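You operate a simulated robot arm through the tools that you are given. There is no shell and no other tool. Be economical: measure what you need, move in short steps, check, and stop when the job is done.

You run a simulated two-armed robot. Do the job below in one go: nothing can be reset, and whatever is moved stays where it is left.

Task
Put one of the green tape rolls from the second wall shelf rack shelf from the bottom on the third wall shelf rack shelf from the bottom. Put one of the grey tabs from the second wall shelf rack shelf from the bottom in the ochre small bin. Take the cap off the bottle and lay it down on the long white table top. Take the small label reel on the steel plate top and put it away on the top reel rack shelf. Do these in any order.

The check looks at the end state, three seconds after you hand in, the way a careful person would. Anything else that was tipped, shoved, dropped, spilled or broken makes it a failure. A push-on lid holds only when it is set on centred and level and pressed home; a screw cap is set on level and turned clockwise until tight.

Robot
Two 7-joint arms with two-finger parallel grippers on one trunk, on a base that drives. Base frame: it is fixed to the floor where the robot stands at the start and does not move with it; the origin is under the middle of the robot, x ahead of it, y to its left, z up. Readings come in m, degrees, newtons and seconds.
The left shoulder is at the start at [0.07, 0.163, 1.27], the right one opposite. With the tool pointing down near the work surface each hand reaches from about 0.1 to 0.34 m from the robot's upright axis, wherever it stands, measured 20 degrees to its own side. Places, roughly: bottle [-4.5, 1.5, 0.75]; green tape roll (7x7x3 cm) [0.6, 0.2, 0.7]; grey tab (5x3x2 cm) [0.6, -0.2, 0.7]; ochre small bin [0.5, 2.25, 0.25]; small label reel [-2.75, 2, 1]; third wall shelf rack shelf [0.6, -0.1, 1]; top reel rack shelf [-3.9, 4.1, 1]. Payload 3.43 kg a hand.
Tool frame (each hand has its own): the origin (TCP) lies between the finger pads and is the grasp point; the fingertips stand 0.034 m ahead of it; z points along the fingers, y is the line along which they close. Largest opening 0.128 m; finger width 0.024, thickness 0.012; the body of the gripper, 0.048 by 0.13 m, starts 0.096 m behind the TCP.
Orientation is told as [roll, pitch, yaw] about the base's x, y, z axes, in that order, counted from this pose: with the fingers straight down and closing along the base's y, the tool's x points along the base's -x, its y along +y and its z along -z.

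Tools
- The arms move only by the tool send_rows. It takes "left_plan", "right_plan" or both (then of equal length, played together; a hand with none holds still); each is one flat list of numbers, 7 for each row, row after row: the turn, a rotation vector about the base's x, y, z in units of 45 degrees (1.0 is 45 degrees), then the shift along the base's x, y, z in units of 200 mm (1.0 is 200 mm), then the opening, from 0 (shut) to 1 (fully open). In form: [rx, ry, rz, dx, dy, dz, claw, rx, ry, rz, dx, dy, dz, claw, ...]. A call has 1 to 12 rows; each row is the pose to reach, as a shift and turn from the pose commanded when the call began. A call with a number of a shift or a turn outside -1 to 1 is refused whole. Each row takes 0.2 s and may step no farther than 0.05 m and 8.6 degrees from the row before; otherwise, or with a gripper value out of range, the whole call is refused. Where a pose cannot be reached the arm comes as near as it can. A force on the tool above 40 N (or 10 N above the force at the start of the call, whichever is more), or a blocked arm, ends the call early, and 0.2 s more pass. The fingers move at their own pace (about 0.153 m/s each) and stop on an object; they squeeze with about 43 N. The grip force told is the motor's: it shows also when the fingers shut on nothing. Time passes only in rows, and 0.2 s behind the last, so rows that repeat a pose let the fingers close. The reply holds the time, the measured pose of the TCP, the force on the tool along the base axes, the opening and the grip force, in the units named above and with some noise, with the torque about the TCP (base axes, N m) and any sound that the robot's microphone picked up.
- Cameras (640 x 400 px; columns grow to the right, rows downward): "scene" is now at [0.1522, -0.0177, 1.5023]; the picture's right is [-0.06, -1.00, 0.00], its down [-0.57, 0.03, -0.82] and it looks along [0.82, -0.05, -0.57] (base axes); focal length 220 px, centre (320, 200). "left" rides on the left gripper at [0.076, 0.011, -0.16] in its tool frame; the picture's right is [-0.15, 0.99, 0.00], its down [-0.88, -0.13, -0.46] and it looks along [-0.45, -0.07, 0.89] (tool axes); focal length 234 px, centre (320, 200). "right" rides on the right gripper at [0.076, -0.011, -0.16] in its tool frame; the picture's right is [0.15, 0.99, 0.00], its down [-0.88, 0.13, -0.46] and it looks along [-0.45, 0.07, 0.89] (tool axes); focal length 234 px, centre (320, 200). There is no depth. A picture from a camera that has moved, and an enlarged one, comes with that camera's place and axes in the base frame and with its lens. The place of the scene camera against the robot may be out by one fixed shift of up to 0.025 m in any direction.
- snapshot(camera): a new picture of that camera. It takes no simulated time.
- slide_trunk(by): slides the trunk up (or, below 0, down) by that many m; the arms and the scene camera ride with it, the base frame stays. It gives what a move gives, with no picture.
- base_move(legs): drives the robot by 1 to 6 legs, each [ahead, left, turn to the left] in m, m and degrees, along the robot's own axes; the way and the turn of a leg run together, so that a leg with both is an arc; at most 1.5 m and 180 degrees a leg. The arms and the cameras ride along, it lands a little off, and it stops where it bumps. It gives what a move gives.
- aim_head(pan, tilt): turns the head with the scene camera to pan (to the left, within 86 degrees either way) and tilt (down, from -29 to 69), counted from straight ahead of the robot. It gives what a move gives.
- inspect(camera, box): a new picture of the part [left, top, right, bottom] of that camera's present view, enlarged. It takes no simulated time.
- job_done(): hands the job in; it is judged then, once.

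Work in short steps. Places have to be worked out from the pictures, the camera data and where the tool is seen: move nearer, look again, correct. Check each grasp and each placing, and mend what went wrong. You have 165 turns and 130 pictures in all, those below and enlarged ones among them. Open the grippers and draw the arms clear of the work before you hand the job in, unless the task says otherwise; then end with one line.

The tools are called after "Call:" by a JSON object that holds its "name" and its "arguments". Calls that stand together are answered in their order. send_rows: Moves the arms, as the interface text tells. Its arguments: {"type":"object","properties":{"left_plan":{"type":"array"},"right_plan":{"type":"array"}},"required":[]} The other tools are called the same way: slide_trunk (by) slides the trunk up or down; base_move (legs) drives the base; aim_head (pan, tilt) turns the head that bears the scene camera; snapshot (camera) takes a picture; inspect (camera, box) takes an enlarged picture of a part of a camera's view; job_done () hands the job in.

At the start:

```text
clock: 0.0
left_tool_pos: [0.3408, 0.1212, 1.3795]
left_ee_rot: [0.0, 0.0, -0.1]
left_wrist_force: [0.4, 0.4, -0.2]
left_wrist_torque: [0.03, -0.03, -0.03]
left_width: 0.1278
left_grip_force: 0.1
right_tool_pos: [0.3399, -0.1254, 1.3799]
right_ee_rot: [-0.1, 0.0, 0.0]
right_wrist_force: [0.2, 0.0, 0.2]
right_wrist_torque: [-0.01, 0.02, -0.01]
right_width: 0.1278
right_grip_force: 0.2
trunk travel left (down, up): [-0.75, 0.19]
robot x, y, heading: [0.002, -0.0002, 0.2]
head pan, tilt: [-3.5, 34.8]
```

scene: 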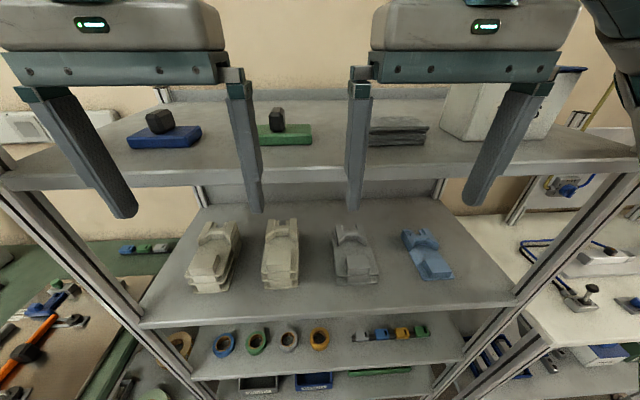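
right: 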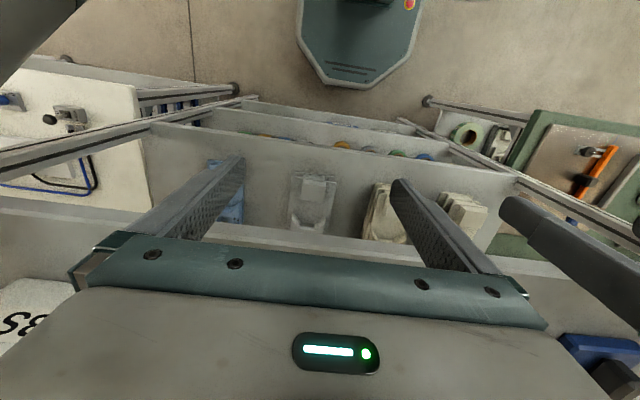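
left: 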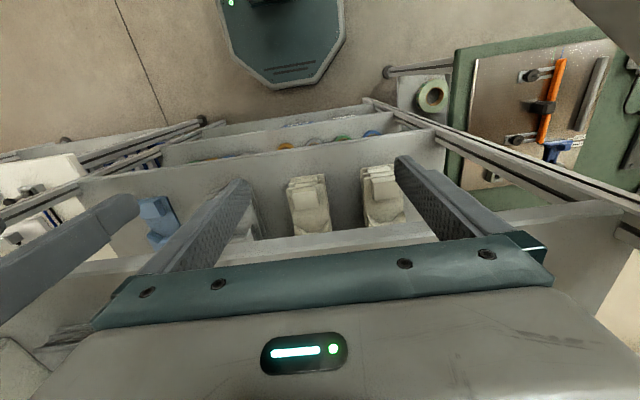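

The rack stands ahead, with its front edges near x 0.4. I'll back off a little, lower the trunk to about the height of the second and third shelves, and look again.

Call:
{"name": "base_move", "arguments": {"legs": [[-0.3, 0, 0]]}}

Call:
{"name": "slide_trunk", "arguments": {"by": -0.3}}

Call:
{"name": "aim_head", "arguments": {"pan": 0, "tilt": 35}}

Call:
{"name": "snapshot", "arguments": {"camera": "scene"}}

```text
clock: 2.0
left_tool_pos: [0.0427, 0.1226, 1.3787]
left_ee_rot: [-0.1, 0.1, 0.0]
left_wrist_force: [-0.5, 0.1, -0.1]
left_wrist_torque: [0.03, 0.04, -0.01]
left_width: 0.128
left_grip_force: 0.1
right_tool_pos: [0.0418, -0.1251, 1.3801]
right_ee_rot: [-0.1, 0.1, -0.2]
right_wrist_force: [0.2, 0.0, -0.1]
right_wrist_torque: [0.0, 0.06, 0.01]
right_width: 0.1283
right_grip_force: 0.1
trunk travel left (down, up): [-0.75, 0.19]
robot x, y, heading: [-0.302, 0.0003, -0.0]
head pan, tilt: [-3.5, 34.8]
```

```text
clock: 5.0
left_tool_pos: [0.0408, 0.1217, 1.0796]
left_ee_rot: [-0.1, 0.0, 0.0]
left_wrist_force: [-1.1, 0.3, -0.4]
left_wrist_torque: [0.01, 0.02, 0.03]
left_width: 0.128
left_grip_force: 0.1
right_tool_pos: [0.0397, -0.1244, 1.0793]
right_ee_rot: [0.0, 0.0, -0.1]
right_wrist_force: [-0.1, -0.8, -0.7]
right_wrist_torque: [-0.01, -0.02, 0.03]
right_width: 0.128
right_grip_force: 0.1
trunk travel left (down, up): [-0.45, 0.49]
robot x, y, heading: [-0.3022, -0.0033, -0.1]
head pan, tilt: [-3.5, 34.8]
```

```text
clock: 5.7
left_tool_pos: [0.0407, 0.122, 1.0801]
left_ee_rot: [-0.1, 0.0, 0.0]
left_wrist_force: [0.8, 0.1, 0.4]
left_wrist_torque: [-0.03, 0.01, 0.02]
left_width: 0.1277
left_grip_force: 0.0
right_tool_pos: [0.0391, -0.1257, 1.0797]
right_ee_rot: [0.1, -0.1, -0.1]
right_wrist_force: [0.6, -0.3, -0.9]
right_wrist_torque: [0.03, 0.01, -0.04]
right_width: 0.1278
right_grip_force: 0.0
trunk travel left (down, up): [-0.45, 0.49]
robot x, y, heading: [-0.2974, 0.0016, 0.2]
head pan, tilt: [0.0, 35.0]
```

```text
126 pictures are left
camera scene: at [-0.1473, -0.0123, 1.202], right [0.0, -1.0, 0.0], down [-0.57, 0.0, -0.82], along [0.82, 0.0, -0.57], focal length 220 px, centre (320, 200)
```

scene: 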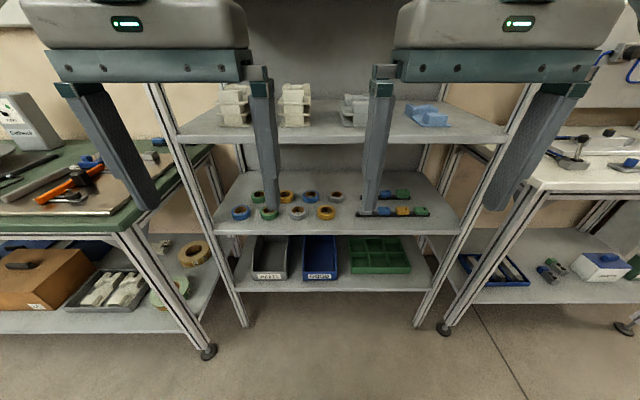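

I can see the second shelf now. I'll enlarge it.

Call:
{"name": "inspect", "arguments": {"camera": "scene", "box": [210, 160, 450, 240]}}

```text
2.67 times, centred on (330, 200) of scene
camera zoom: at [-0.1473, -0.0123, 1.202], right [0.0, -1.0, 0.0], down [-0.57, 0.0, -0.82], along [0.82, 0.0, -0.57], focal length 587 px, centre (293, 200)
```

zoom: 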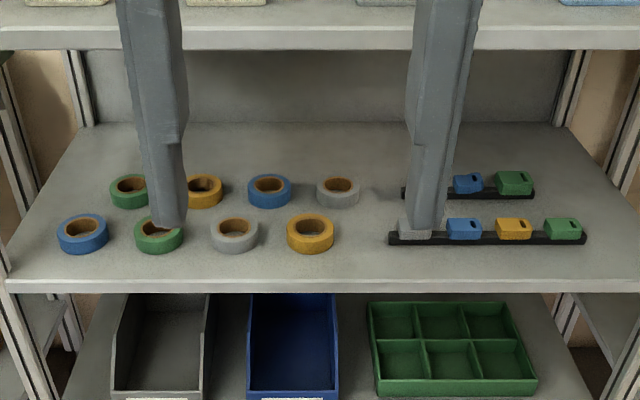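

Rolls: the front green one is near (0.48, 0.17). The front grey tab is near (0.5, -0.18), behind the right finger. I'll pitch both hands 45° forward while reaching forward and down, still in front of the shelf edge (x≈0.39).

Call:
{"name": "send_rows", "arguments": {"left_plan": [0, -0.166, 0, 0.16, 0, -0.16, 1, 0, -0.333, 0, 0.33, 0, -0.33, 1, 0, -0.5, 0, 0.5, 0, -0.5, 1, 0, -0.666, 0, 0.66, 0, -0.66, 1, 0, -0.833, 0, 0.83, 0, -0.83, 1, 0, -1, 0, 1, 0, -1, 1], "right_plan": [0, -0.166, 0, 0.16, 0, -0.16, 1, 0, -0.333, 0, 0.33, 0, -0.33, 1, 0, -0.5, 0, 0.5, 0, -0.5, 1, 0, -0.666, 0, 0.66, 0, -0.66, 1, 0, -0.833, 0, 0.83, 0, -0.83, 1, 0, -1, 0, 1, 0, -1, 1]}}

Call:
{"name": "snapshot", "arguments": {"camera": "scene"}}

Call:
{"name": "snapshot", "arguments": {"camera": "right"}}

```text
clock: 7.1
left_tool_pos: [0.2431, 0.1196, 0.8806]
left_ee_rot: [0.0, -44.9, -0.1]
left_wrist_force: [-0.3, -0.2, 0.2]
left_wrist_torque: [0.02, 0.0, 0.01]
left_width: 0.1281
left_grip_force: 0.2
right_tool_pos: [0.24, -0.1239, 0.8796]
right_ee_rot: [0.0, -44.9, 0.1]
right_wrist_force: [-0.6, -0.2, -0.2]
right_wrist_torque: [0.02, 0.01, 0.01]
right_width: 0.1279
right_grip_force: 0.0
trunk travel left (down, up): [-0.45, 0.49]
robot x, y, heading: [-0.2986, 0.001, -0.3]
head pan, tilt: [0.0, 35.0]
```

```text
124 pictures are left
camera scene: at [-0.145, -0.0122, 1.2019], right [0.0, -1.0, 0.0], down [-0.58, 0.0, -0.82], along [0.82, 0.0, -0.58], focal length 220 px, centre (320, 200)
```

scene: 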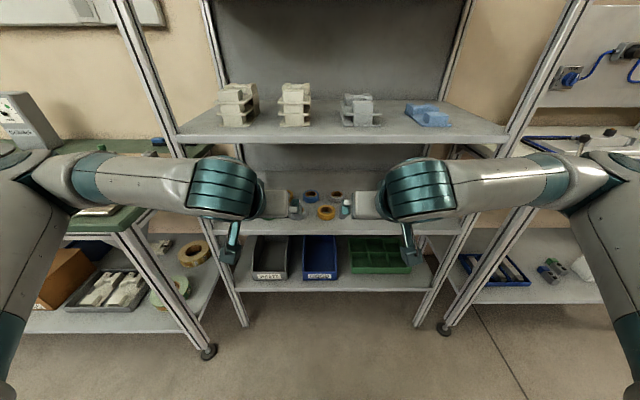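

```text
123 pictures are left
camera right: at [0.0731, -0.1339, 0.9395], right [-0.1, 0.99, -0.1], down [0.3, 0.13, 0.94], along [0.95, 0.07, -0.31], focal length 234 px, centre (320, 200)
```

right: 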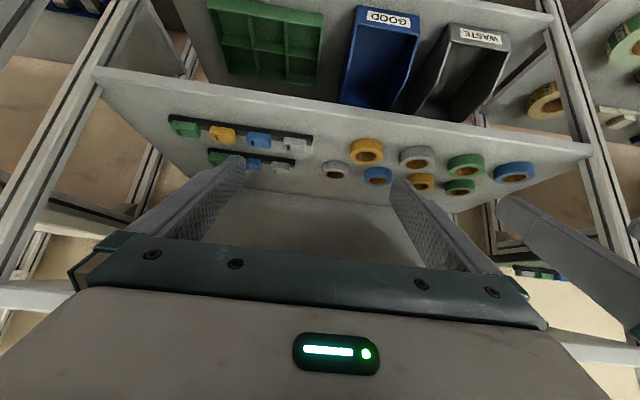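

The wrist camera is upside down but clear. I'll look closely at the tabs with it, and at the rolls with the left camera.

Call:
{"name": "inspect", "arguments": {"camera": "right", "box": [150, 100, 350, 190]}}

Call:
{"name": "snapshot", "arguments": {"camera": "left"}}

```text
3.20 times, centred on (250, 145) of right
camera zoom: at [0.0731, -0.1339, 0.9395], right [-0.1, 0.99, -0.1], down [0.3, 0.13, 0.94], along [0.95, 0.07, -0.31], focal length 749 px, centre (544, 376)
```

zoom: 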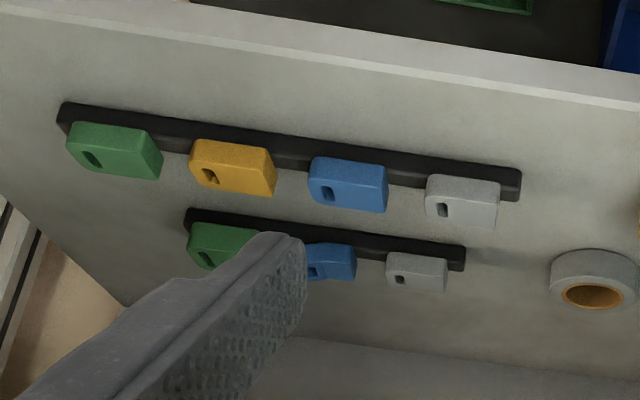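

```text
121 pictures are left
camera left: at [0.0758, 0.1317, 0.9398], right [0.11, 0.99, 0.1], down [0.3, -0.13, 0.94], along [0.95, -0.07, -0.31], focal length 234 px, centre (320, 200)
```

left: 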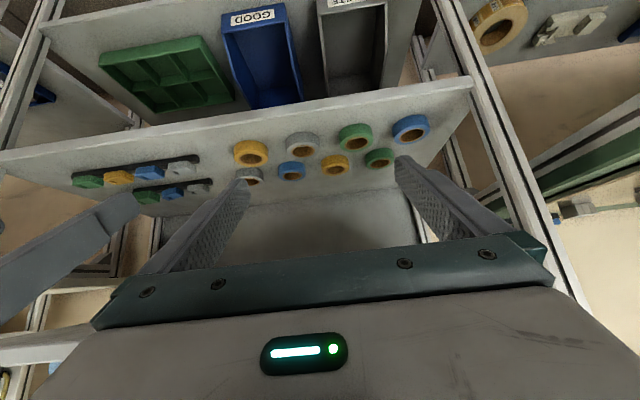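

Triangulating with both cameras puts the front green roll at about (0.47, 0.177), top z≈0.70, and the front grey tab at about (0.46, -0.167). I'll lower both hands, narrow the openings, and then drive forward.

Call:
{"name": "send_rows", "arguments": {"left_plan": [0, 0, 0, 0, 0.1, -0.2, 0.7, 0, 0, 0, 0, 0.2, -0.4, 0.7, 0, 0, 0, 0, 0.26, -0.5, 0.7], "right_plan": [0, 0, 0, 0, -0.1, -0.2, 0.7, 0, 0, 0, 0, -0.15, -0.35, 0.7, 0, 0, 0, 0, -0.2, -0.4, 0.7]}}

Call:
{"name": "base_move", "arguments": {"legs": [[0.13, 0, 0]]}}

Call:
{"name": "snapshot", "arguments": {"camera": "left"}}

Call:
{"name": "snapshot", "arguments": {"camera": "right"}}

Call:
{"name": "snapshot", "arguments": {"camera": "scene"}}

```text
clock: 7.9
left_tool_pos: [0.2425, 0.1744, 0.7804]
left_ee_rot: [-0.1, -45.0, 0.0]
left_wrist_force: [0.0, 0.2, -0.4]
left_wrist_torque: [-0.02, -0.01, 0.04]
left_width: 0.0898
left_grip_force: 0.1
right_tool_pos: [0.2413, -0.1656, 0.7986]
right_ee_rot: [0.1, -44.9, -0.1]
right_wrist_force: [0.8, 0.0, -0.3]
right_wrist_torque: [0.02, 0.03, 0.04]
right_width: 0.0896
right_grip_force: 0.0
trunk travel left (down, up): [-0.45, 0.49]
robot x, y, heading: [-0.2965, 0.0018, -0.1]
head pan, tilt: [0.0, 35.0]
```

```text
clock: 9.1
left_tool_pos: [0.3463, 0.1787, 0.7774]
left_ee_rot: [0.5, -44.4, 0.3]
left_wrist_force: [-0.2, -0.5, -0.3]
left_wrist_torque: [0.0, -0.02, -0.02]
left_width: 0.0897
left_grip_force: 0.0
right_tool_pos: [0.3498, -0.163, 0.8019]
right_ee_rot: [0.3, -45.3, 0.3]
right_wrist_force: [0.7, 0.3, -0.4]
right_wrist_torque: [0.01, 0.0, 0.01]
right_width: 0.0898
right_grip_force: 0.0
trunk travel left (down, up): [-0.45, 0.49]
robot x, y, heading: [-0.1898, -0.001, 0.5]
head pan, tilt: [0.0, 35.0]
stopped in leg 1: the robot was blocked; the commanded pose is now the measured one
```

```text
120 pictures are left
camera left: at [0.1783, 0.1858, 0.8387], right [0.09, 0.99, 0.11], down [0.31, -0.13, 0.94], along [0.95, -0.05, -0.32], focal length 234 px, centre (320, 200)
```

left: 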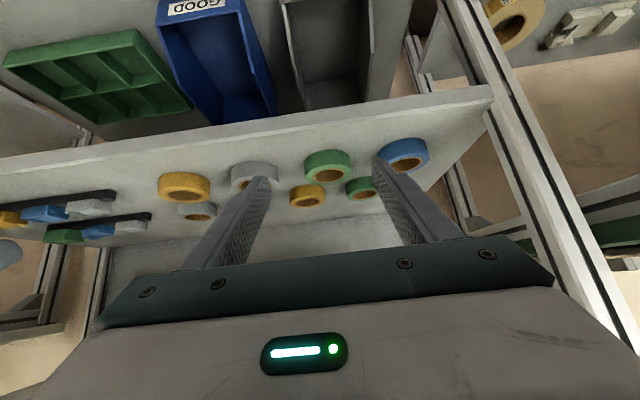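

```text
119 pictures are left
camera right: at [0.182, -0.1752, 0.8607], right [-0.11, 0.99, -0.1], down [0.3, 0.13, 0.95], along [0.95, 0.08, -0.31], focal length 234 px, centre (320, 200)
```

right: 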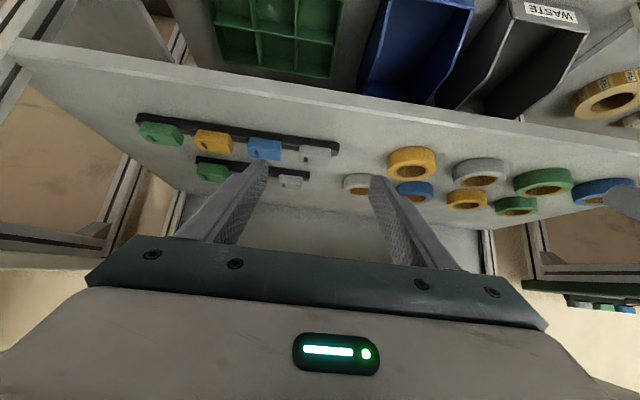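

```text
118 pictures are left
camera scene: at [-0.0415, -0.0162, 1.2028], right [0.01, -1.0, 0.0], down [-0.57, 0.0, -0.82], along [0.82, 0.01, -0.57], focal length 220 px, centre (320, 200)
```

scene: 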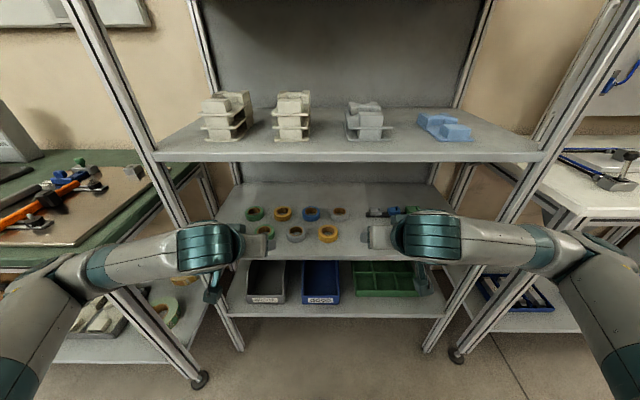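

The base was blocked, probably by the arms against the posts, so I'll back off 2 cm and extend the arms instead. From here the roll's top centre is about (0.476, 0.188, 0.70) and the grey tab about (0.475, -0.165, 0.70).

Call:
{"name": "base_move", "arguments": {"legs": [[-0.02, 0, 0]]}}

Call:
{"name": "send_rows", "arguments": {"left_plan": [0, 0, 0, 0.2, 0.01, 0, 0.68, 0, 0, 0, 0.4, 0.03, 0, 0.68, 0, 0, 0, 0.58, 0.045, 0, 0.68, 0, 0, 0, 0.58, 0.045, 0, 0.68], "right_plan": [0, 0, 0, 0.2, 0, 0, 0.6, 0, 0, 0, 0.3, 0, 0, 0.6, 0, 0, 0, 0.4, 0, 0, 0.6, 0, 0, 0, 0.4, 0, 0, 0.6]}}

Call:
{"name": "snapshot", "arguments": {"camera": "left"}}

Call:
{"name": "snapshot", "arguments": {"camera": "scene"}}

```text
clock: 9.9
left_tool_pos: [0.3284, 0.1782, 0.7735]
left_ee_rot: [0.3, -44.1, 0.3]
left_wrist_force: [0.2, 0.2, 1.1]
left_wrist_torque: [-0.02, -0.05, 0.0]
left_width: 0.0895
left_grip_force: 0.0
right_tool_pos: [0.3326, -0.1618, 0.8005]
right_ee_rot: [0.1, -45.1, 0.4]
right_wrist_force: [0.5, 0.0, -0.1]
right_wrist_torque: [-0.03, -0.03, -0.02]
right_width: 0.0898
right_grip_force: 0.0
trunk travel left (down, up): [-0.45, 0.49]
robot x, y, heading: [-0.2057, 0.0003, 0.3]
head pan, tilt: [0.0, 35.0]
```

```text
clock: 10.9
left_tool_pos: [0.4438, 0.1875, 0.7749]
left_ee_rot: [0.3, -44.1, 0.3]
left_wrist_force: [-0.1, -0.1, 0.1]
left_wrist_torque: [0.01, 0.02, 0.02]
left_width: 0.087
left_grip_force: 0.0
right_tool_pos: [0.4125, -0.1619, 0.7998]
right_ee_rot: [0.0, -45.1, 0.3]
right_wrist_force: [-0.4, -0.1, 1.3]
right_wrist_torque: [0.01, -0.02, 0.01]
right_width: 0.077
right_grip_force: 0.0
trunk travel left (down, up): [-0.45, 0.49]
robot x, y, heading: [-0.2044, -0.0048, 0.3]
head pan, tilt: [0.0, 35.0]
```

```text
117 pictures are left
camera left: at [0.2772, 0.1972, 0.837], right [0.1, 0.99, 0.11], down [0.32, -0.13, 0.94], along [0.94, -0.06, -0.33], focal length 234 px, centre (320, 200)
```

left: 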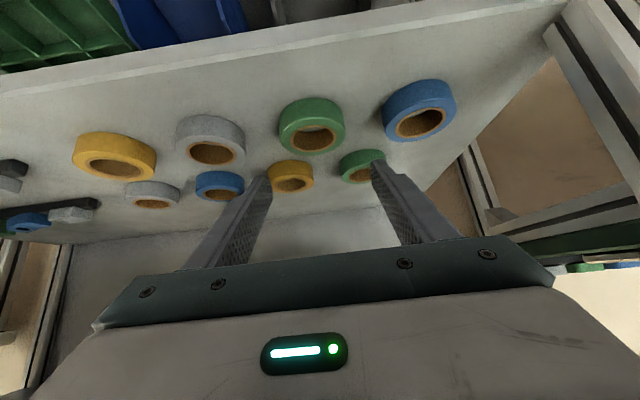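

```text
116 pictures are left
camera scene: at [-0.0562, -0.0126, 1.2021], right [0.01, -1.0, 0.0], down [-0.57, 0.0, -0.82], along [0.82, 0.0, -0.57], focal length 220 px, centre (320, 200)
```

scene: 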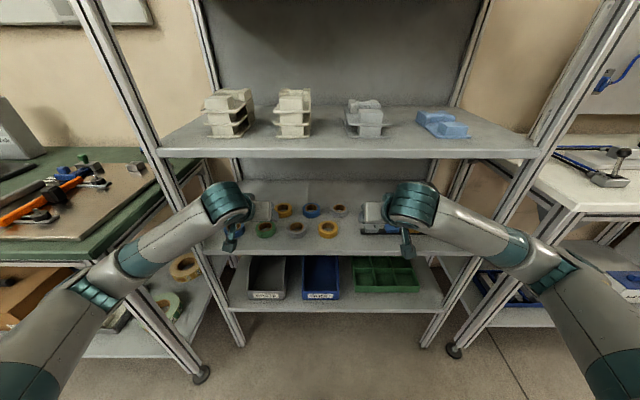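

The left hand is lined up with the roll (≈0.478, 0.185). I'll advance 2.5 cm and then descend so the tips stay just above the shelf (≈0.67).

Call:
{"name": "send_rows", "arguments": {"left_plan": [0, 0, 0, 0.12, -0.01, 0, 0.68, 0, 0, 0, 0.12, -0.01, -0.15, 0.68, 0, 0, 0, 0.12, -0.01, -0.25, 0.68, 0, 0, 0, 0.12, -0.01, -0.31, 0.68, 0, 0, 0, 0.12, -0.01, -0.33, 0.68, 0, 0, 0, 0.12, -0.01, -0.33, 0.68]}}

Call:
{"name": "snapshot", "arguments": {"camera": "left"}}

```text
clock: 12.3
left_tool_pos: [0.4697, 0.1854, 0.7132]
left_ee_rot: [0.1, -44.6, 0.5]
left_wrist_force: [1.9, 1.7, 22.6]
left_wrist_torque: [-0.98, -0.43, -0.09]
left_width: 0.0861
left_grip_force: 0.2
right_tool_pos: [0.4114, -0.1626, 0.8005]
right_ee_rot: [0.1, -45.1, 0.4]
right_wrist_force: [0.3, -0.1, 0.4]
right_wrist_torque: [0.01, -0.01, 0.0]
right_width: 0.0768
right_grip_force: 0.1
trunk travel left (down, up): [-0.45, 0.49]
robot x, y, heading: [-0.2075, -0.0029, 0.2]
head pan, tilt: [0.0, 35.0]
```

```text
115 pictures are left
camera left: at [0.3025, 0.1934, 0.7728], right [0.09, 0.99, 0.1], down [0.31, -0.13, 0.94], along [0.95, -0.06, -0.32], focal length 234 px, centre (320, 200)
```

left: 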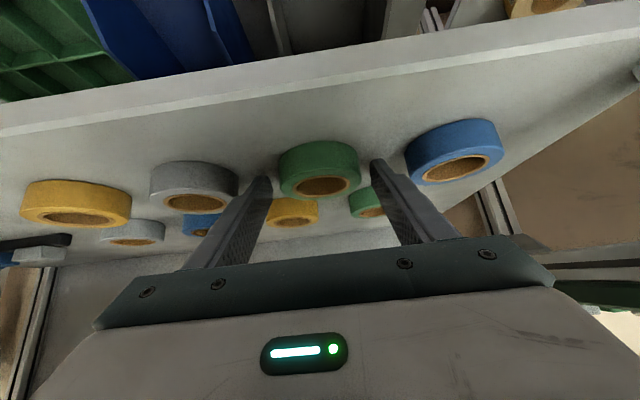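

Light contact with the shelf puts its surface at about z 0.68. I'll lift 5 mm and close on the roll.

Call:
{"name": "send_rows", "arguments": {"left_plan": [0, 0, 0, 0, 0, 0.03, 0.68, 0, 0, 0, 0, 0, 0.03, 0.5, 0, 0, 0, 0, 0, 0.03, 0.4, 0, 0, 0, 0, 0, 0.03, 0.4, 0, 0, 0, 0, 0, 0.03, 0.4]}}

Call:
{"name": "snapshot", "arguments": {"camera": "left"}}

```text
clock: 13.5
left_tool_pos: [0.4698, 0.1867, 0.7135]
left_ee_rot: [0.4, -43.9, 0.3]
left_wrist_force: [0.0, 0.3, -0.6]
left_wrist_torque: [0.02, 0.0, 0.0]
left_width: 0.0645
left_grip_force: 43.1
right_tool_pos: [0.4112, -0.1618, 0.7992]
right_ee_rot: [0.1, -44.9, 0.3]
right_wrist_force: [1.4, -0.3, 0.5]
right_wrist_torque: [0.02, 0.02, 0.04]
right_width: 0.0768
right_grip_force: 0.0
trunk travel left (down, up): [-0.45, 0.49]
robot x, y, heading: [-0.2102, 0.0003, 0.4]
head pan, tilt: [0.0, 35.0]
```

```text
114 pictures are left
camera left: at [0.303, 0.1944, 0.7751], right [0.1, 0.99, 0.11], down [0.32, -0.13, 0.94], along [0.94, -0.06, -0.33], focal length 234 px, centre (320, 200)
```

left: 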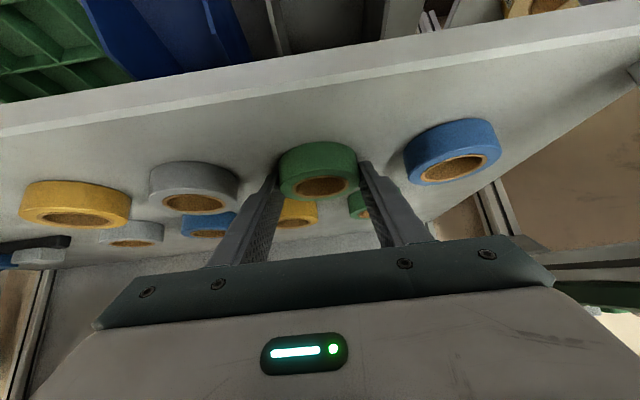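

Roll gripped (width 0.0645). I'll lift it and draw it back, and bring the right hand over the tab for a look.

Call:
{"name": "send_rows", "arguments": {"left_plan": [0, 0, 0, 0, 0, 0.12, 0.4, 0, 0, 0, 0, 0, 0.28, 0.4, 0, 0, 0, -0.2, 0, 0.3, 0.4, 0, 0, 0, -0.4, 0, 0.3, 0.4, 0, 0, 0, -0.6, 0, 0.3, 0.4, 0, 0, 0, -0.7, 0, 0.3, 0.4], "right_plan": [0, 0, 0, 0.1, 0, 0, 0.6, 0, 0, 0, 0.2, 0, -0.1, 0.6, 0, 0, 0, 0.2, 0, -0.15, 0.6, 0, 0, 0, 0.2, 0, -0.15, 0.6, 0, 0, 0, 0.2, 0, -0.15, 0.6, 0, 0, 0, 0.2, 0, -0.15, 0.6]}}

Call:
{"name": "snapshot", "arguments": {"camera": "left"}}

Call:
{"name": "snapshot", "arguments": {"camera": "right"}}

```text
clock: 14.9
left_tool_pos: [0.3299, 0.1859, 0.7763]
left_ee_rot: [0.2, -44.0, 0.4]
left_wrist_force: [0.3, 0.1, 0.5]
left_wrist_torque: [-0.04, 0.0, -0.01]
left_width: 0.0643
left_grip_force: 42.4
right_tool_pos: [0.4522, -0.1624, 0.7698]
right_ee_rot: [0.0, -44.9, 0.3]
right_wrist_force: [-1.1, 0.3, -0.1]
right_wrist_torque: [0.01, -0.03, -0.02]
right_width: 0.0767
right_grip_force: 0.1
trunk travel left (down, up): [-0.45, 0.49]
robot x, y, heading: [-0.2093, -0.0012, 0.2]
head pan, tilt: [0.0, 35.0]
```

```text
113 pictures are left
camera left: at [0.1638, 0.193, 0.8372], right [0.1, 0.99, 0.11], down [0.32, -0.13, 0.94], along [0.94, -0.06, -0.33], focal length 234 px, centre (320, 200)
```

left: 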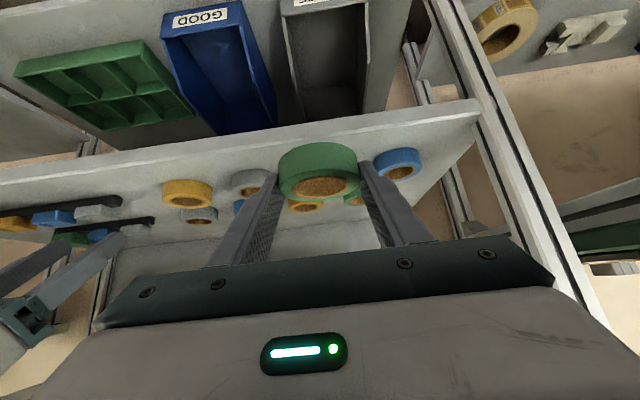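

```text
112 pictures are left
camera right: at [0.2855, -0.1729, 0.8284], right [-0.11, 0.99, -0.1], down [0.3, 0.13, 0.94], along [0.95, 0.07, -0.31], focal length 234 px, centre (320, 200)
```

right: 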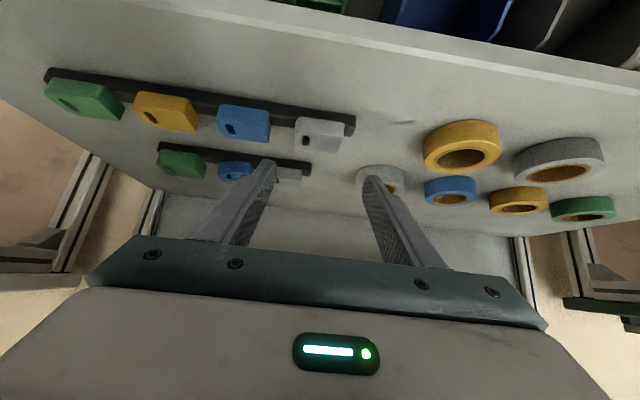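

Call:
{"name": "inspect", "arguments": {"camera": "right", "box": [180, 80, 400, 220]}}

```text
2.86 times, centred on (290, 150) of right
camera zoom: at [0.2855, -0.1729, 0.8284], right [-0.11, 0.99, -0.1], down [0.3, 0.13, 0.94], along [0.95, 0.07, -0.31], focal length 669 px, centre (406, 343)
```

zoom: 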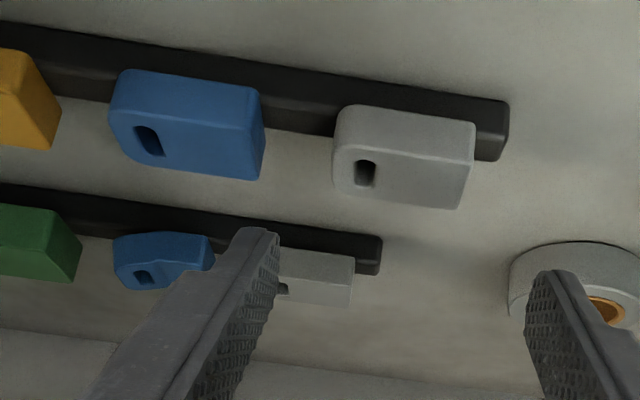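

The tab lies lengthwise along y, about -0.19 to -0.143, with roughly 2 cm of gap to the blue one. I'll narrow the opening to 0.058 and drop a little to check alignment before straddling it.

Call:
{"name": "send_rows", "arguments": {"right_plan": [0, 0, 0, 0, -0.01, -0.03, 0.46, 0, 0, 0, 0, -0.01, -0.06, 0.46, 0, 0, 0, 0, -0.01, -0.06, 0.46]}}

Call:
{"name": "inspect", "arguments": {"camera": "right", "box": [180, 80, 400, 220]}}

```text
clock: 15.7
left_tool_pos: [0.331, 0.1848, 0.7753]
left_ee_rot: [0.3, -43.9, 0.3]
left_wrist_force: [0.3, 0.0, -1.3]
left_wrist_torque: [0.02, -0.02, 0.0]
left_width: 0.0644
left_grip_force: 43.4
right_tool_pos: [0.4519, -0.165, 0.7568]
right_ee_rot: [0.1, -44.9, 0.4]
right_wrist_force: [-0.4, -0.1, -0.1]
right_wrist_torque: [0.01, -0.02, 0.01]
right_width: 0.0589
right_grip_force: 0.0
trunk travel left (down, up): [-0.45, 0.49]
robot x, y, heading: [-0.21, -0.003, 0.4]
head pan, tilt: [0.0, 35.0]
```

```text
2.86 times, centred on (290, 150) of right
camera zoom: at [0.2857, -0.1757, 0.8169], right [-0.11, 0.99, -0.1], down [0.3, 0.13, 0.94], along [0.95, 0.07, -0.31], focal length 669 px, centre (406, 343)
```

zoom: 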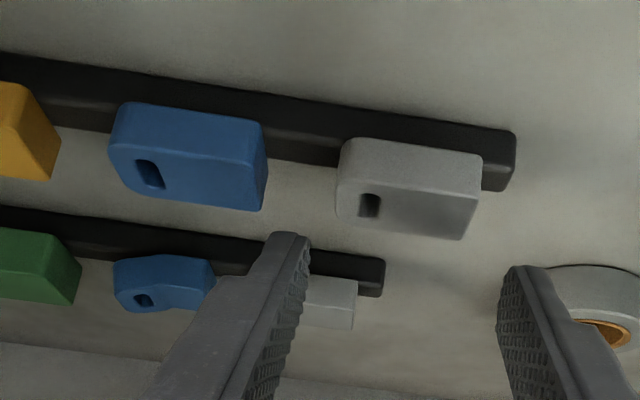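

Working out the geometry: the rail top is at ≈0.694, and the tab spans z 0.694–0.714, x 0.46–0.487, y −0.189..−0.146. I'll lower until the tips are just above the rail, with opening 0.055 centred at y≈-0.166, then look.

Call:
{"name": "send_rows", "arguments": {"right_plan": [0, 0, 0, 0.03, -0.005, 0, 0.43, 0, 0, 0, 0.03, -0.005, -0.05, 0.43, 0, 0, 0, 0.03, -0.005, -0.09, 0.43, 0, 0, 0, 0.03, -0.005, -0.09, 0.43]}}

Call:
{"name": "inspect", "arguments": {"camera": "right", "box": [180, 80, 400, 220]}}

```text
clock: 16.7
left_tool_pos: [0.3309, 0.1845, 0.7763]
left_ee_rot: [0.2, -44.0, 0.4]
left_wrist_force: [0.1, -0.3, -1.2]
left_wrist_torque: [-0.01, 0.03, 0.01]
left_width: 0.0645
left_grip_force: 42.6
right_tool_pos: [0.4596, -0.1642, 0.7405]
right_ee_rot: [0.1, -45.0, 0.3]
right_wrist_force: [0.3, 0.9, 0.0]
right_wrist_torque: [0.01, 0.02, 0.0]
right_width: 0.0549
right_grip_force: 0.1
trunk travel left (down, up): [-0.45, 0.49]
robot x, y, heading: [-0.2094, -0.0021, 0.4]
head pan, tilt: [0.0, 35.0]
```

```text
2.86 times, centred on (290, 150) of right
camera zoom: at [0.2921, -0.1769, 0.7987], right [-0.11, 0.99, -0.1], down [0.3, 0.13, 0.94], along [0.95, 0.07, -0.31], focal length 669 px, centre (406, 343)
```

zoom: 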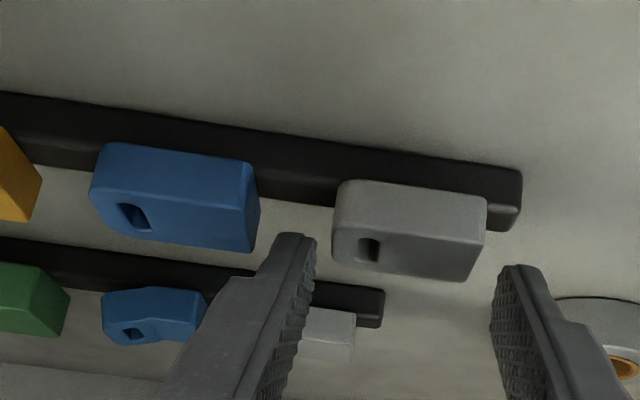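

Fingers line up with the gap. I'll go down the last 9 mm and close gently.

Call:
{"name": "send_rows", "arguments": {"right_plan": [0, 0, 0, 0, 0, -0.03, 0.43, 0, 0, 0, 0, 0, -0.05, 0.43, 0, 0, 0, 0, 0, -0.05, 0.43, 0, 0, 0, 0, 0, -0.05, 0.3, 0, 0, 0, 0, 0, -0.05, 0.3, 0, 0, 0, 0, 0, -0.05, 0.3]}}

Call:
{"name": "inspect", "arguments": {"camera": "right", "box": [180, 80, 400, 220]}}

```text
clock: 18.1
left_tool_pos: [0.3306, 0.1861, 0.7751]
left_ee_rot: [0.3, -44.0, 0.3]
left_wrist_force: [-0.3, 0.3, -0.6]
left_wrist_torque: [-0.06, 0.01, 0.06]
left_width: 0.0642
left_grip_force: 42.9
right_tool_pos: [0.4589, -0.1652, 0.7298]
right_ee_rot: [0.0, -44.9, 0.3]
right_wrist_force: [-0.1, -0.1, 0.4]
right_wrist_torque: [0.02, 0.03, 0.02]
right_width: 0.0412
right_grip_force: 43.0
trunk travel left (down, up): [-0.45, 0.49]
robot x, y, heading: [-0.2061, -0.0012, 0.2]
head pan, tilt: [0.0, 35.0]
```

```text
2.86 times, centred on (290, 150) of right
camera zoom: at [0.2922, -0.1767, 0.7893], right [-0.11, 0.99, -0.1], down [0.3, 0.13, 0.94], along [0.95, 0.07, -0.31], focal length 669 px, centre (406, 343)
```

zoom: 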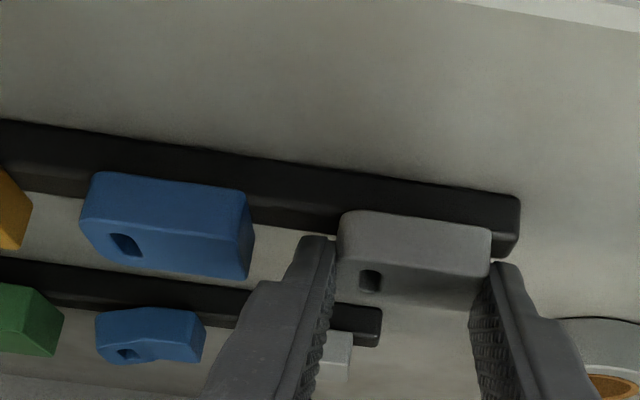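

Gripped at 0.041. I'll lift straight up slowly, watching the force.

Call:
{"name": "send_rows", "arguments": {"right_plan": [0, 0, 0, 0, 0, 0.03, 0.25, 0, 0, 0, 0, 0, 0.08, 0.25, 0, 0, 0, 0, 0, 0.15, 0.25, 0, 0, 0, 0, 0, 0.2, 0.25]}}

Call:
{"name": "inspect", "arguments": {"camera": "right", "box": [100, 60, 420, 260]}}

```text
clock: 19.1
left_tool_pos: [0.3305, 0.1841, 0.7759]
left_ee_rot: [0.3, -44.0, 0.2]
left_wrist_force: [0.3, 0.9, -0.4]
left_wrist_torque: [-0.01, 0.0, 0.0]
left_width: 0.0643
left_grip_force: 42.8
right_tool_pos: [0.459, -0.1647, 0.7699]
right_ee_rot: [0.0, -44.9, 0.3]
right_wrist_force: [0.5, 0.0, -0.1]
right_wrist_torque: [0.02, -0.01, -0.01]
right_width: 0.0411
right_grip_force: 43.2
trunk travel left (down, up): [-0.45, 0.49]
robot x, y, heading: [-0.2101, -0.0007, 0.5]
head pan, tilt: [0.0, 35.0]
```

```text
2.00 times, centred on (260, 160) of right
camera zoom: at [0.291, -0.1763, 0.8293], right [-0.11, 0.99, -0.1], down [0.3, 0.13, 0.94], along [0.95, 0.07, -0.31], focal length 468 px, centre (440, 280)
```

zoom: 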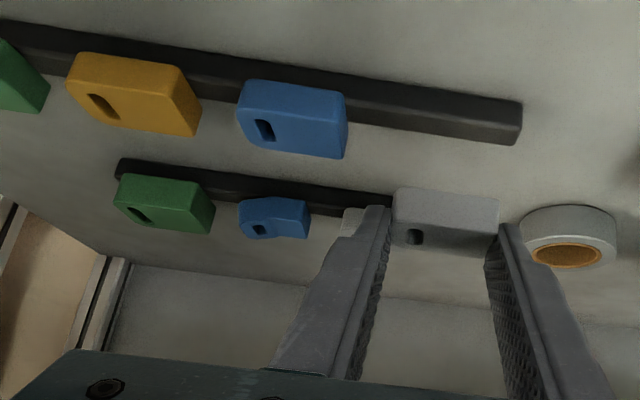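

The tab is free. I'll retract the right hand, back the base off, raise the trunk, and shift sideways to the right. The third shelf has open space at its right end (y≈-0.44), beside the blue casting.

Call:
{"name": "send_rows", "arguments": {"right_plan": [0, 0, 0, -0.2, 0, 0.05, 0.25, 0, 0, 0, -0.4, 0, 0.05, 0.25, 0, 0, 0, -0.6, 0, 0.05, 0.25, 0, 0, 0, -0.75, 0, 0.05, 0.25, 0, 0, 0, -0.75, 0, 0.05, 0.25]}}

Call:
{"name": "base_move", "arguments": {"legs": [[-0.15, 0, 0], [0, -0.6, 0]]}}

Call:
{"name": "slide_trunk", "arguments": {"by": 0.3}}

Call:
{"name": "snapshot", "arguments": {"camera": "scene"}}

Call:
{"name": "snapshot", "arguments": {"camera": "left"}}

```text
clock: 20.3
left_tool_pos: [0.3314, 0.1839, 0.7753]
left_ee_rot: [0.3, -43.9, 0.3]
left_wrist_force: [-0.4, -0.1, -0.2]
left_wrist_torque: [-0.01, -0.03, -0.06]
left_width: 0.0642
left_grip_force: 43.3
right_tool_pos: [0.3319, -0.1607, 0.7802]
right_ee_rot: [0.0, -44.9, 0.3]
right_wrist_force: [-0.3, 0.4, 0.0]
right_wrist_torque: [0.01, 0.03, 0.03]
right_width: 0.041
right_grip_force: 42.8
right hand out of reach, approached as far as the arm can: row 4, 5
trunk travel left (down, up): [-0.45, 0.49]
robot x, y, heading: [-0.2091, -0.0002, 0.4]
head pan, tilt: [0.0, 35.0]
```

```text
clock: 24.7
left_tool_pos: [0.1855, -0.407, 0.7754]
left_ee_rot: [0.3, -44.0, 0.9]
left_wrist_force: [0.2, -0.3, -0.8]
left_wrist_torque: [0.04, 0.02, 0.03]
left_width: 0.0642
left_grip_force: 43.2
right_tool_pos: [0.1883, -0.7524, 0.7787]
right_ee_rot: [0.0, -45.0, 0.9]
right_wrist_force: [-0.4, 0.3, -0.2]
right_wrist_torque: [0.0, 0.01, 0.04]
right_width: 0.0412
right_grip_force: 43.0
trunk travel left (down, up): [-0.45, 0.49]
robot x, y, heading: [-0.3508, -0.599, 1.1]
head pan, tilt: [0.0, 35.0]
```

```text
clock: 27.7
left_tool_pos: [0.1856, -0.4081, 1.0752]
left_ee_rot: [0.3, -44.0, 0.9]
left_wrist_force: [-0.1, 0.5, -0.1]
left_wrist_torque: [0.0, 0.0, 0.02]
left_width: 0.064
left_grip_force: 43.2
right_tool_pos: [0.1891, -0.7524, 1.0798]
right_ee_rot: [0.0, -44.8, 0.9]
right_wrist_force: [0.1, -0.1, -1.1]
right_wrist_torque: [0.02, 0.02, -0.03]
right_width: 0.0414
right_grip_force: 42.9
trunk travel left (down, up): [-0.75, 0.19]
robot x, y, heading: [-0.3513, -0.5954, 1.2]
head pan, tilt: [0.0, 35.0]
```

```text
106 pictures are left
camera scene: at [-0.1993, -0.6082, 1.5019], right [0.02, -1.0, 0.0], down [-0.57, -0.01, -0.82], along [0.82, 0.01, -0.57], focal length 220 px, centre (320, 200)
```

scene: 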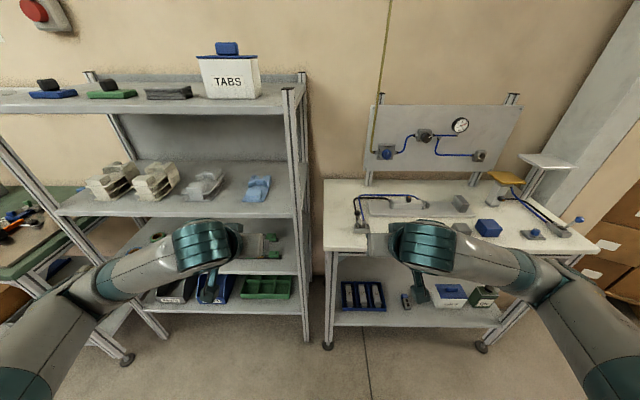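

```text
105 pictures are left
camera left: at [0.0186, -0.4, 1.1373], right [0.09, 0.99, 0.11], down [0.32, -0.13, 0.94], along [0.94, -0.05, -0.33], focal length 234 px, centre (320, 200)
```

left: 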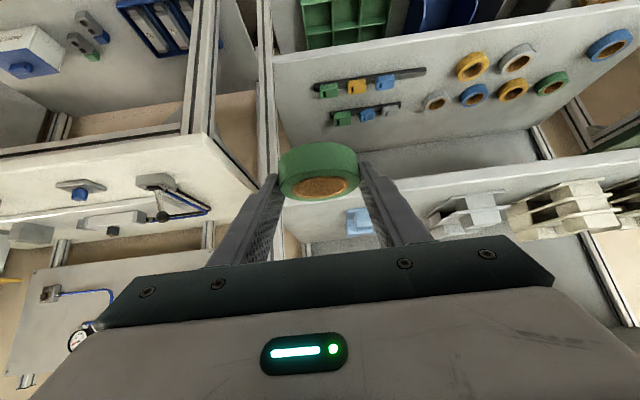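

The front strip of the third shelf before the blue casting is free (x 0.39–0.49, y≈-0.39), away from the post. I'll drive forward 0.14 m and look.

Call:
{"name": "base_move", "arguments": {"legs": [[0.14, 0.02, -1]]}}

Call:
{"name": "snapshot", "arguments": {"camera": "left"}}

Call:
{"name": "snapshot", "arguments": {"camera": "scene"}}

```text
clock: 29.0
left_tool_pos: [0.3264, -0.3952, 1.0766]
left_ee_rot: [0.3, -44.0, -0.2]
left_wrist_force: [-0.4, 0.3, -0.8]
left_wrist_torque: [0.0, -0.01, 0.01]
left_width: 0.0639
left_grip_force: 43.2
right_tool_pos: [0.3241, -0.7413, 1.0799]
right_ee_rot: [0.0, -44.9, -0.3]
right_wrist_force: [-0.8, 0.3, -0.2]
right_wrist_torque: [-0.02, -0.02, 0.01]
right_width: 0.0415
right_grip_force: 42.9
trunk travel left (down, up): [-0.75, 0.19]
robot x, y, heading: [-0.2123, -0.5771, -0.4]
head pan, tilt: [0.0, 35.0]
```

```text
104 pictures are left
camera left: at [0.1599, -0.3859, 1.1378], right [0.1, 0.99, 0.11], down [0.32, -0.13, 0.94], along [0.94, -0.06, -0.33], focal length 234 px, centre (320, 200)
```

left: 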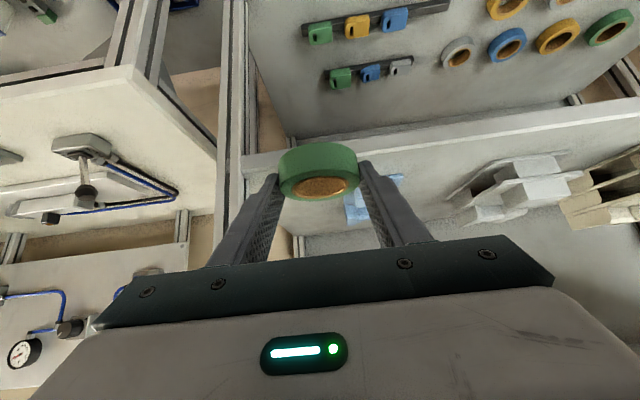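

```text
103 pictures are left
camera scene: at [-0.0619, -0.5898, 1.5022], right [0.0, -1.0, 0.0], down [-0.57, 0.0, -0.82], along [0.82, 0.0, -0.57], focal length 220 px, centre (320, 200)
```

scene: 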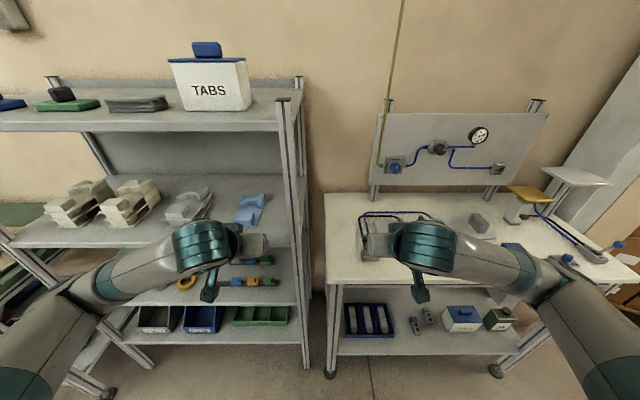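

The shelf's right corner is at y≈-0.475 and the blue casting's front at x≈0.52. I'll extend to (0.437, -0.375) above the shelf and begin descending.

Call:
{"name": "send_rows", "arguments": {"left_plan": [0, 0, 0, 0.15, 0.05, 0, 0.4, 0, 0, 0, 0.35, 0.1, 0, 0.4, 0, 0, 0, 0.55, 0.1, 0, 0.4, 0, 0, 0, 0.55, 0.1, -0.1, 0.4, 0, 0, 0, 0.55, 0.1, -0.13, 0.4, 0, 0, 0, 0.55, 0.1, -0.13, 0.4]}}

Call:
{"name": "snapshot", "arguments": {"camera": "left"}}

```text
clock: 30.4
left_tool_pos: [0.4347, -0.3771, 1.0557]
left_ee_rot: [0.3, -44.5, -0.1]
left_wrist_force: [-5.3, -1.2, 35.0]
left_wrist_torque: [0.97, -1.06, 0.14]
left_width: 0.0639
left_grip_force: 43.5
right_tool_pos: [0.3208, -0.7428, 1.0827]
right_ee_rot: [0.1, -45.1, -0.2]
right_wrist_force: [-0.2, -0.7, 0.1]
right_wrist_torque: [0.03, 0.0, -0.02]
right_width: 0.0416
right_grip_force: 42.7
trunk travel left (down, up): [-0.75, 0.19]
robot x, y, heading: [-0.2129, -0.5749, -0.4]
head pan, tilt: [0.0, 35.0]
```

```text
102 pictures are left
camera left: at [0.2667, -0.3671, 1.1159], right [0.1, 0.99, 0.11], down [0.31, -0.13, 0.94], along [0.95, -0.06, -0.32], focal length 234 px, centre (320, 200)
```

left: 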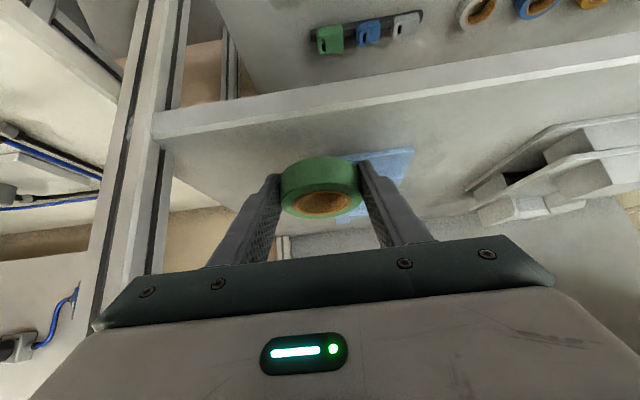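

Contact at TCP z≈1.055, so the roll sits on the shelf. I'll ease up, open, and retreat upward and back along the tool axis.

Call:
{"name": "send_rows", "arguments": {"left_plan": [0, 0, 0, 0, 0, 0.02, 0.4, 0, 0, 0, 0, 0, 0.02, 0.5, 0, 0, 0, 0, 0, 0.02, 0.65, 0, 0, 0, 0, 0, 0.02, 0.65, 0, 0, 0, -0.03, 0, 0.1, 0.65, 0, 0, 0, -0.1, 0, 0.2, 0.65, 0, 0, 0, -0.3, 0, 0.25, 0.65, 0, 0, 0, -0.5, 0, 0.25, 0.65]}}

Call:
{"name": "snapshot", "arguments": {"camera": "left"}}

```text
clock: 32.2
left_tool_pos: [0.333, -0.3752, 1.0987]
left_ee_rot: [0.3, -44.0, 0.0]
left_wrist_force: [0.8, 0.3, 0.0]
left_wrist_torque: [0.01, -0.04, 0.02]
left_width: 0.0831
left_grip_force: 0.0
right_tool_pos: [0.3234, -0.7394, 1.0807]
right_ee_rot: [-0.1, -44.9, -0.1]
right_wrist_force: [0.0, 1.0, -0.7]
right_wrist_torque: [-0.03, -0.02, -0.04]
right_width: 0.0414
right_grip_force: 43.2
trunk travel left (down, up): [-0.75, 0.19]
robot x, y, heading: [-0.2134, -0.5751, -0.2]
head pan, tilt: [0.0, 35.0]
```

```text
101 pictures are left
camera left: at [0.1679, -0.3651, 1.1609], right [0.1, 0.99, 0.1], down [0.32, -0.13, 0.94], along [0.94, -0.06, -0.33], focal length 234 px, centre (320, 200)
```

left: 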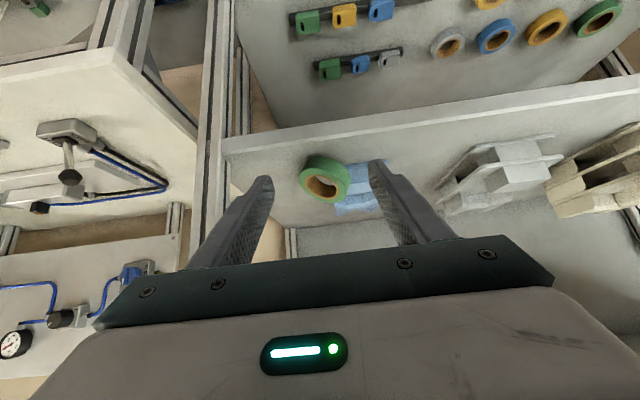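

Call:
{"name": "inspect", "arguments": {"camera": "left", "box": [240, 120, 420, 232]}}

Call:
{"name": "inspect", "arguments": {"camera": "scene", "box": [140, 160, 330, 280]}}

```text
3.56 times, centred on (330, 176) of left
camera zoom: at [0.1679, -0.3651, 1.1609], right [0.1, 0.99, 0.1], down [0.32, -0.13, 0.94], along [0.94, -0.06, -0.33], focal length 833 px, centre (284, 285)
```

zoom: 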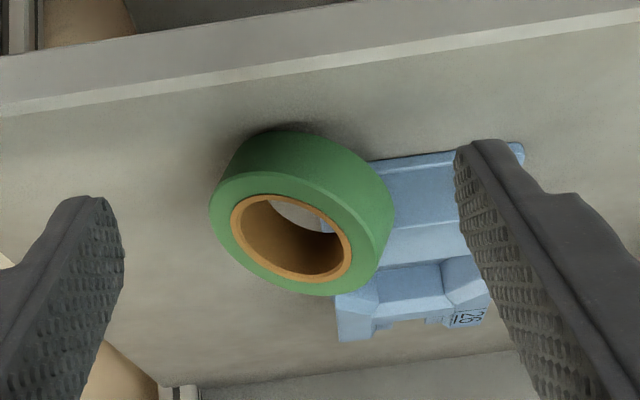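

```text
3.33 times, centred on (235, 220) of scene
camera zoom: at [-0.0625, -0.5889, 1.5021], right [0.0, -1.0, 0.0], down [-0.57, 0.0, -0.82], along [0.82, 0.0, -0.57], focal length 734 px, centre (603, 133)
```

zoom: 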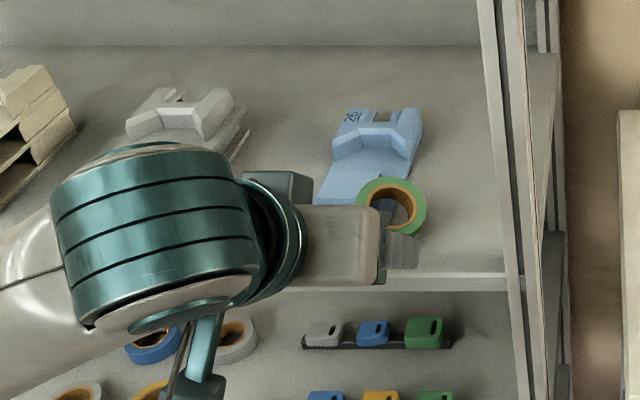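

The roll leans on the front lip of the blue casting, which reaches to x≈0.46. I'll regrasp it at the same pose, lift, and set it down about 3.5 cm farther right, clear of the casting.

Call:
{"name": "send_rows", "arguments": {"left_plan": [0, 0, 0, 0.2, 0, 0, 0.65, 0, 0, 0, 0.4, 0, -0.05, 0.65, 0, 0, 0, 0.47, 0, -0.15, 0.65, 0, 0, 0, 0.5, 0, -0.22, 0.65, 0, 0, 0, 0.5, 0, -0.22, 0.5, 0, 0, 0, 0.5, 0, -0.22, 0.4, 0, 0, 0, 0.5, 0, -0.22, 0.4, 0, 0, 0, 0.5, 0, -0.22, 0.4]}}

Call:
{"name": "inspect", "arguments": {"camera": "left", "box": [200, 80, 440, 230]}}

```text
clock: 34.0
left_tool_pos: [0.4361, -0.376, 1.055]
left_ee_rot: [0.3, -43.9, -0.2]
left_wrist_force: [-1.0, 0.0, 0.3]
left_wrist_torque: [0.03, 0.02, -0.02]
left_width: 0.0678
left_grip_force: 42.5
right_tool_pos: [0.3253, -0.7403, 1.08]
right_ee_rot: [0.1, -44.9, -0.2]
right_wrist_force: [0.1, 0.5, -0.4]
right_wrist_torque: [0.01, -0.02, 0.02]
right_width: 0.0416
right_grip_force: 42.8
trunk travel left (down, up): [-0.75, 0.19]
robot x, y, heading: [-0.2139, -0.5813, -0.1]
head pan, tilt: [0.0, 35.0]
```

```text
2.67 times, centred on (320, 155) of left
camera zoom: at [0.2706, -0.3656, 1.1174], right [0.1, 0.99, 0.11], down [0.32, -0.13, 0.94], along [0.94, -0.06, -0.33], focal length 624 px, centre (320, 320)
```

zoom: 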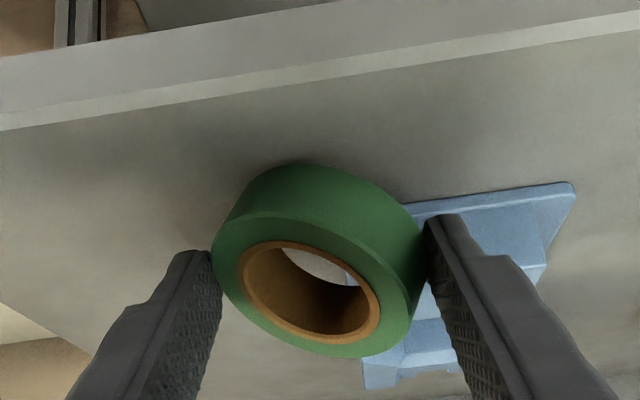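

Gripped, though tilted. I'll lift 3 cm, move 3.5 cm right, and lower until I feel contact.

Call:
{"name": "send_rows", "arguments": {"left_plan": [0, 0, 0, 0, 0, 0.15, 0.4, 0, 0, 0, 0, -0.09, 0.15, 0.4, 0, 0, 0, -0.01, -0.18, 0.15, 0.4, 0, 0, 0, -0.01, -0.18, 0.07, 0.4, 0, 0, 0, -0.01, -0.18, 0.0, 0.4, 0, 0, 0, -0.01, -0.18, -0.02, 0.4, 0, 0, 0, -0.01, -0.18, -0.02, 0.4]}}

Call:
{"name": "inspect", "arguments": {"camera": "left", "box": [200, 80, 440, 230]}}

```text
clock: 35.6
left_tool_pos: [0.4344, -0.4124, 1.0545]
left_ee_rot: [0.2, -44.3, 0.0]
left_wrist_force: [4.6, 2.2, 22.7]
left_wrist_torque: [-0.24, -0.21, 0.1]
left_width: 0.0678
left_grip_force: 43.1
right_tool_pos: [0.3235, -0.7415, 1.0801]
right_ee_rot: [0.0, -45.1, -0.2]
right_wrist_force: [0.6, 0.0, -0.3]
right_wrist_torque: [-0.01, 0.0, 0.01]
right_width: 0.0414
right_grip_force: 43.7
trunk travel left (down, up): [-0.75, 0.19]
robot x, y, heading: [-0.2157, -0.578, -0.4]
head pan, tilt: [0.0, 35.0]
```

```text
2.67 times, centred on (320, 155) of left
camera zoom: at [0.267, -0.4021, 1.1153], right [0.1, 0.99, 0.1], down [0.31, -0.13, 0.94], along [0.95, -0.06, -0.32], focal length 624 px, centre (320, 320)
```

zoom: 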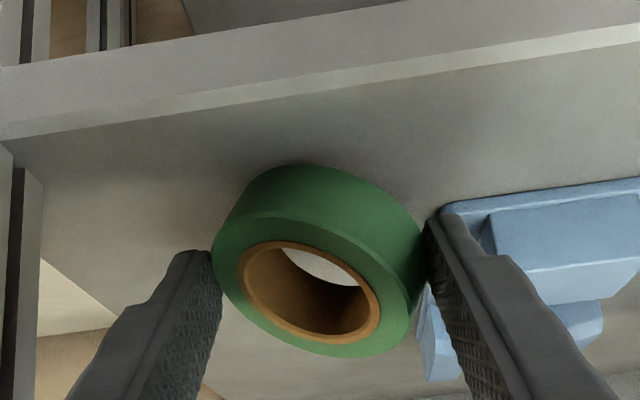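

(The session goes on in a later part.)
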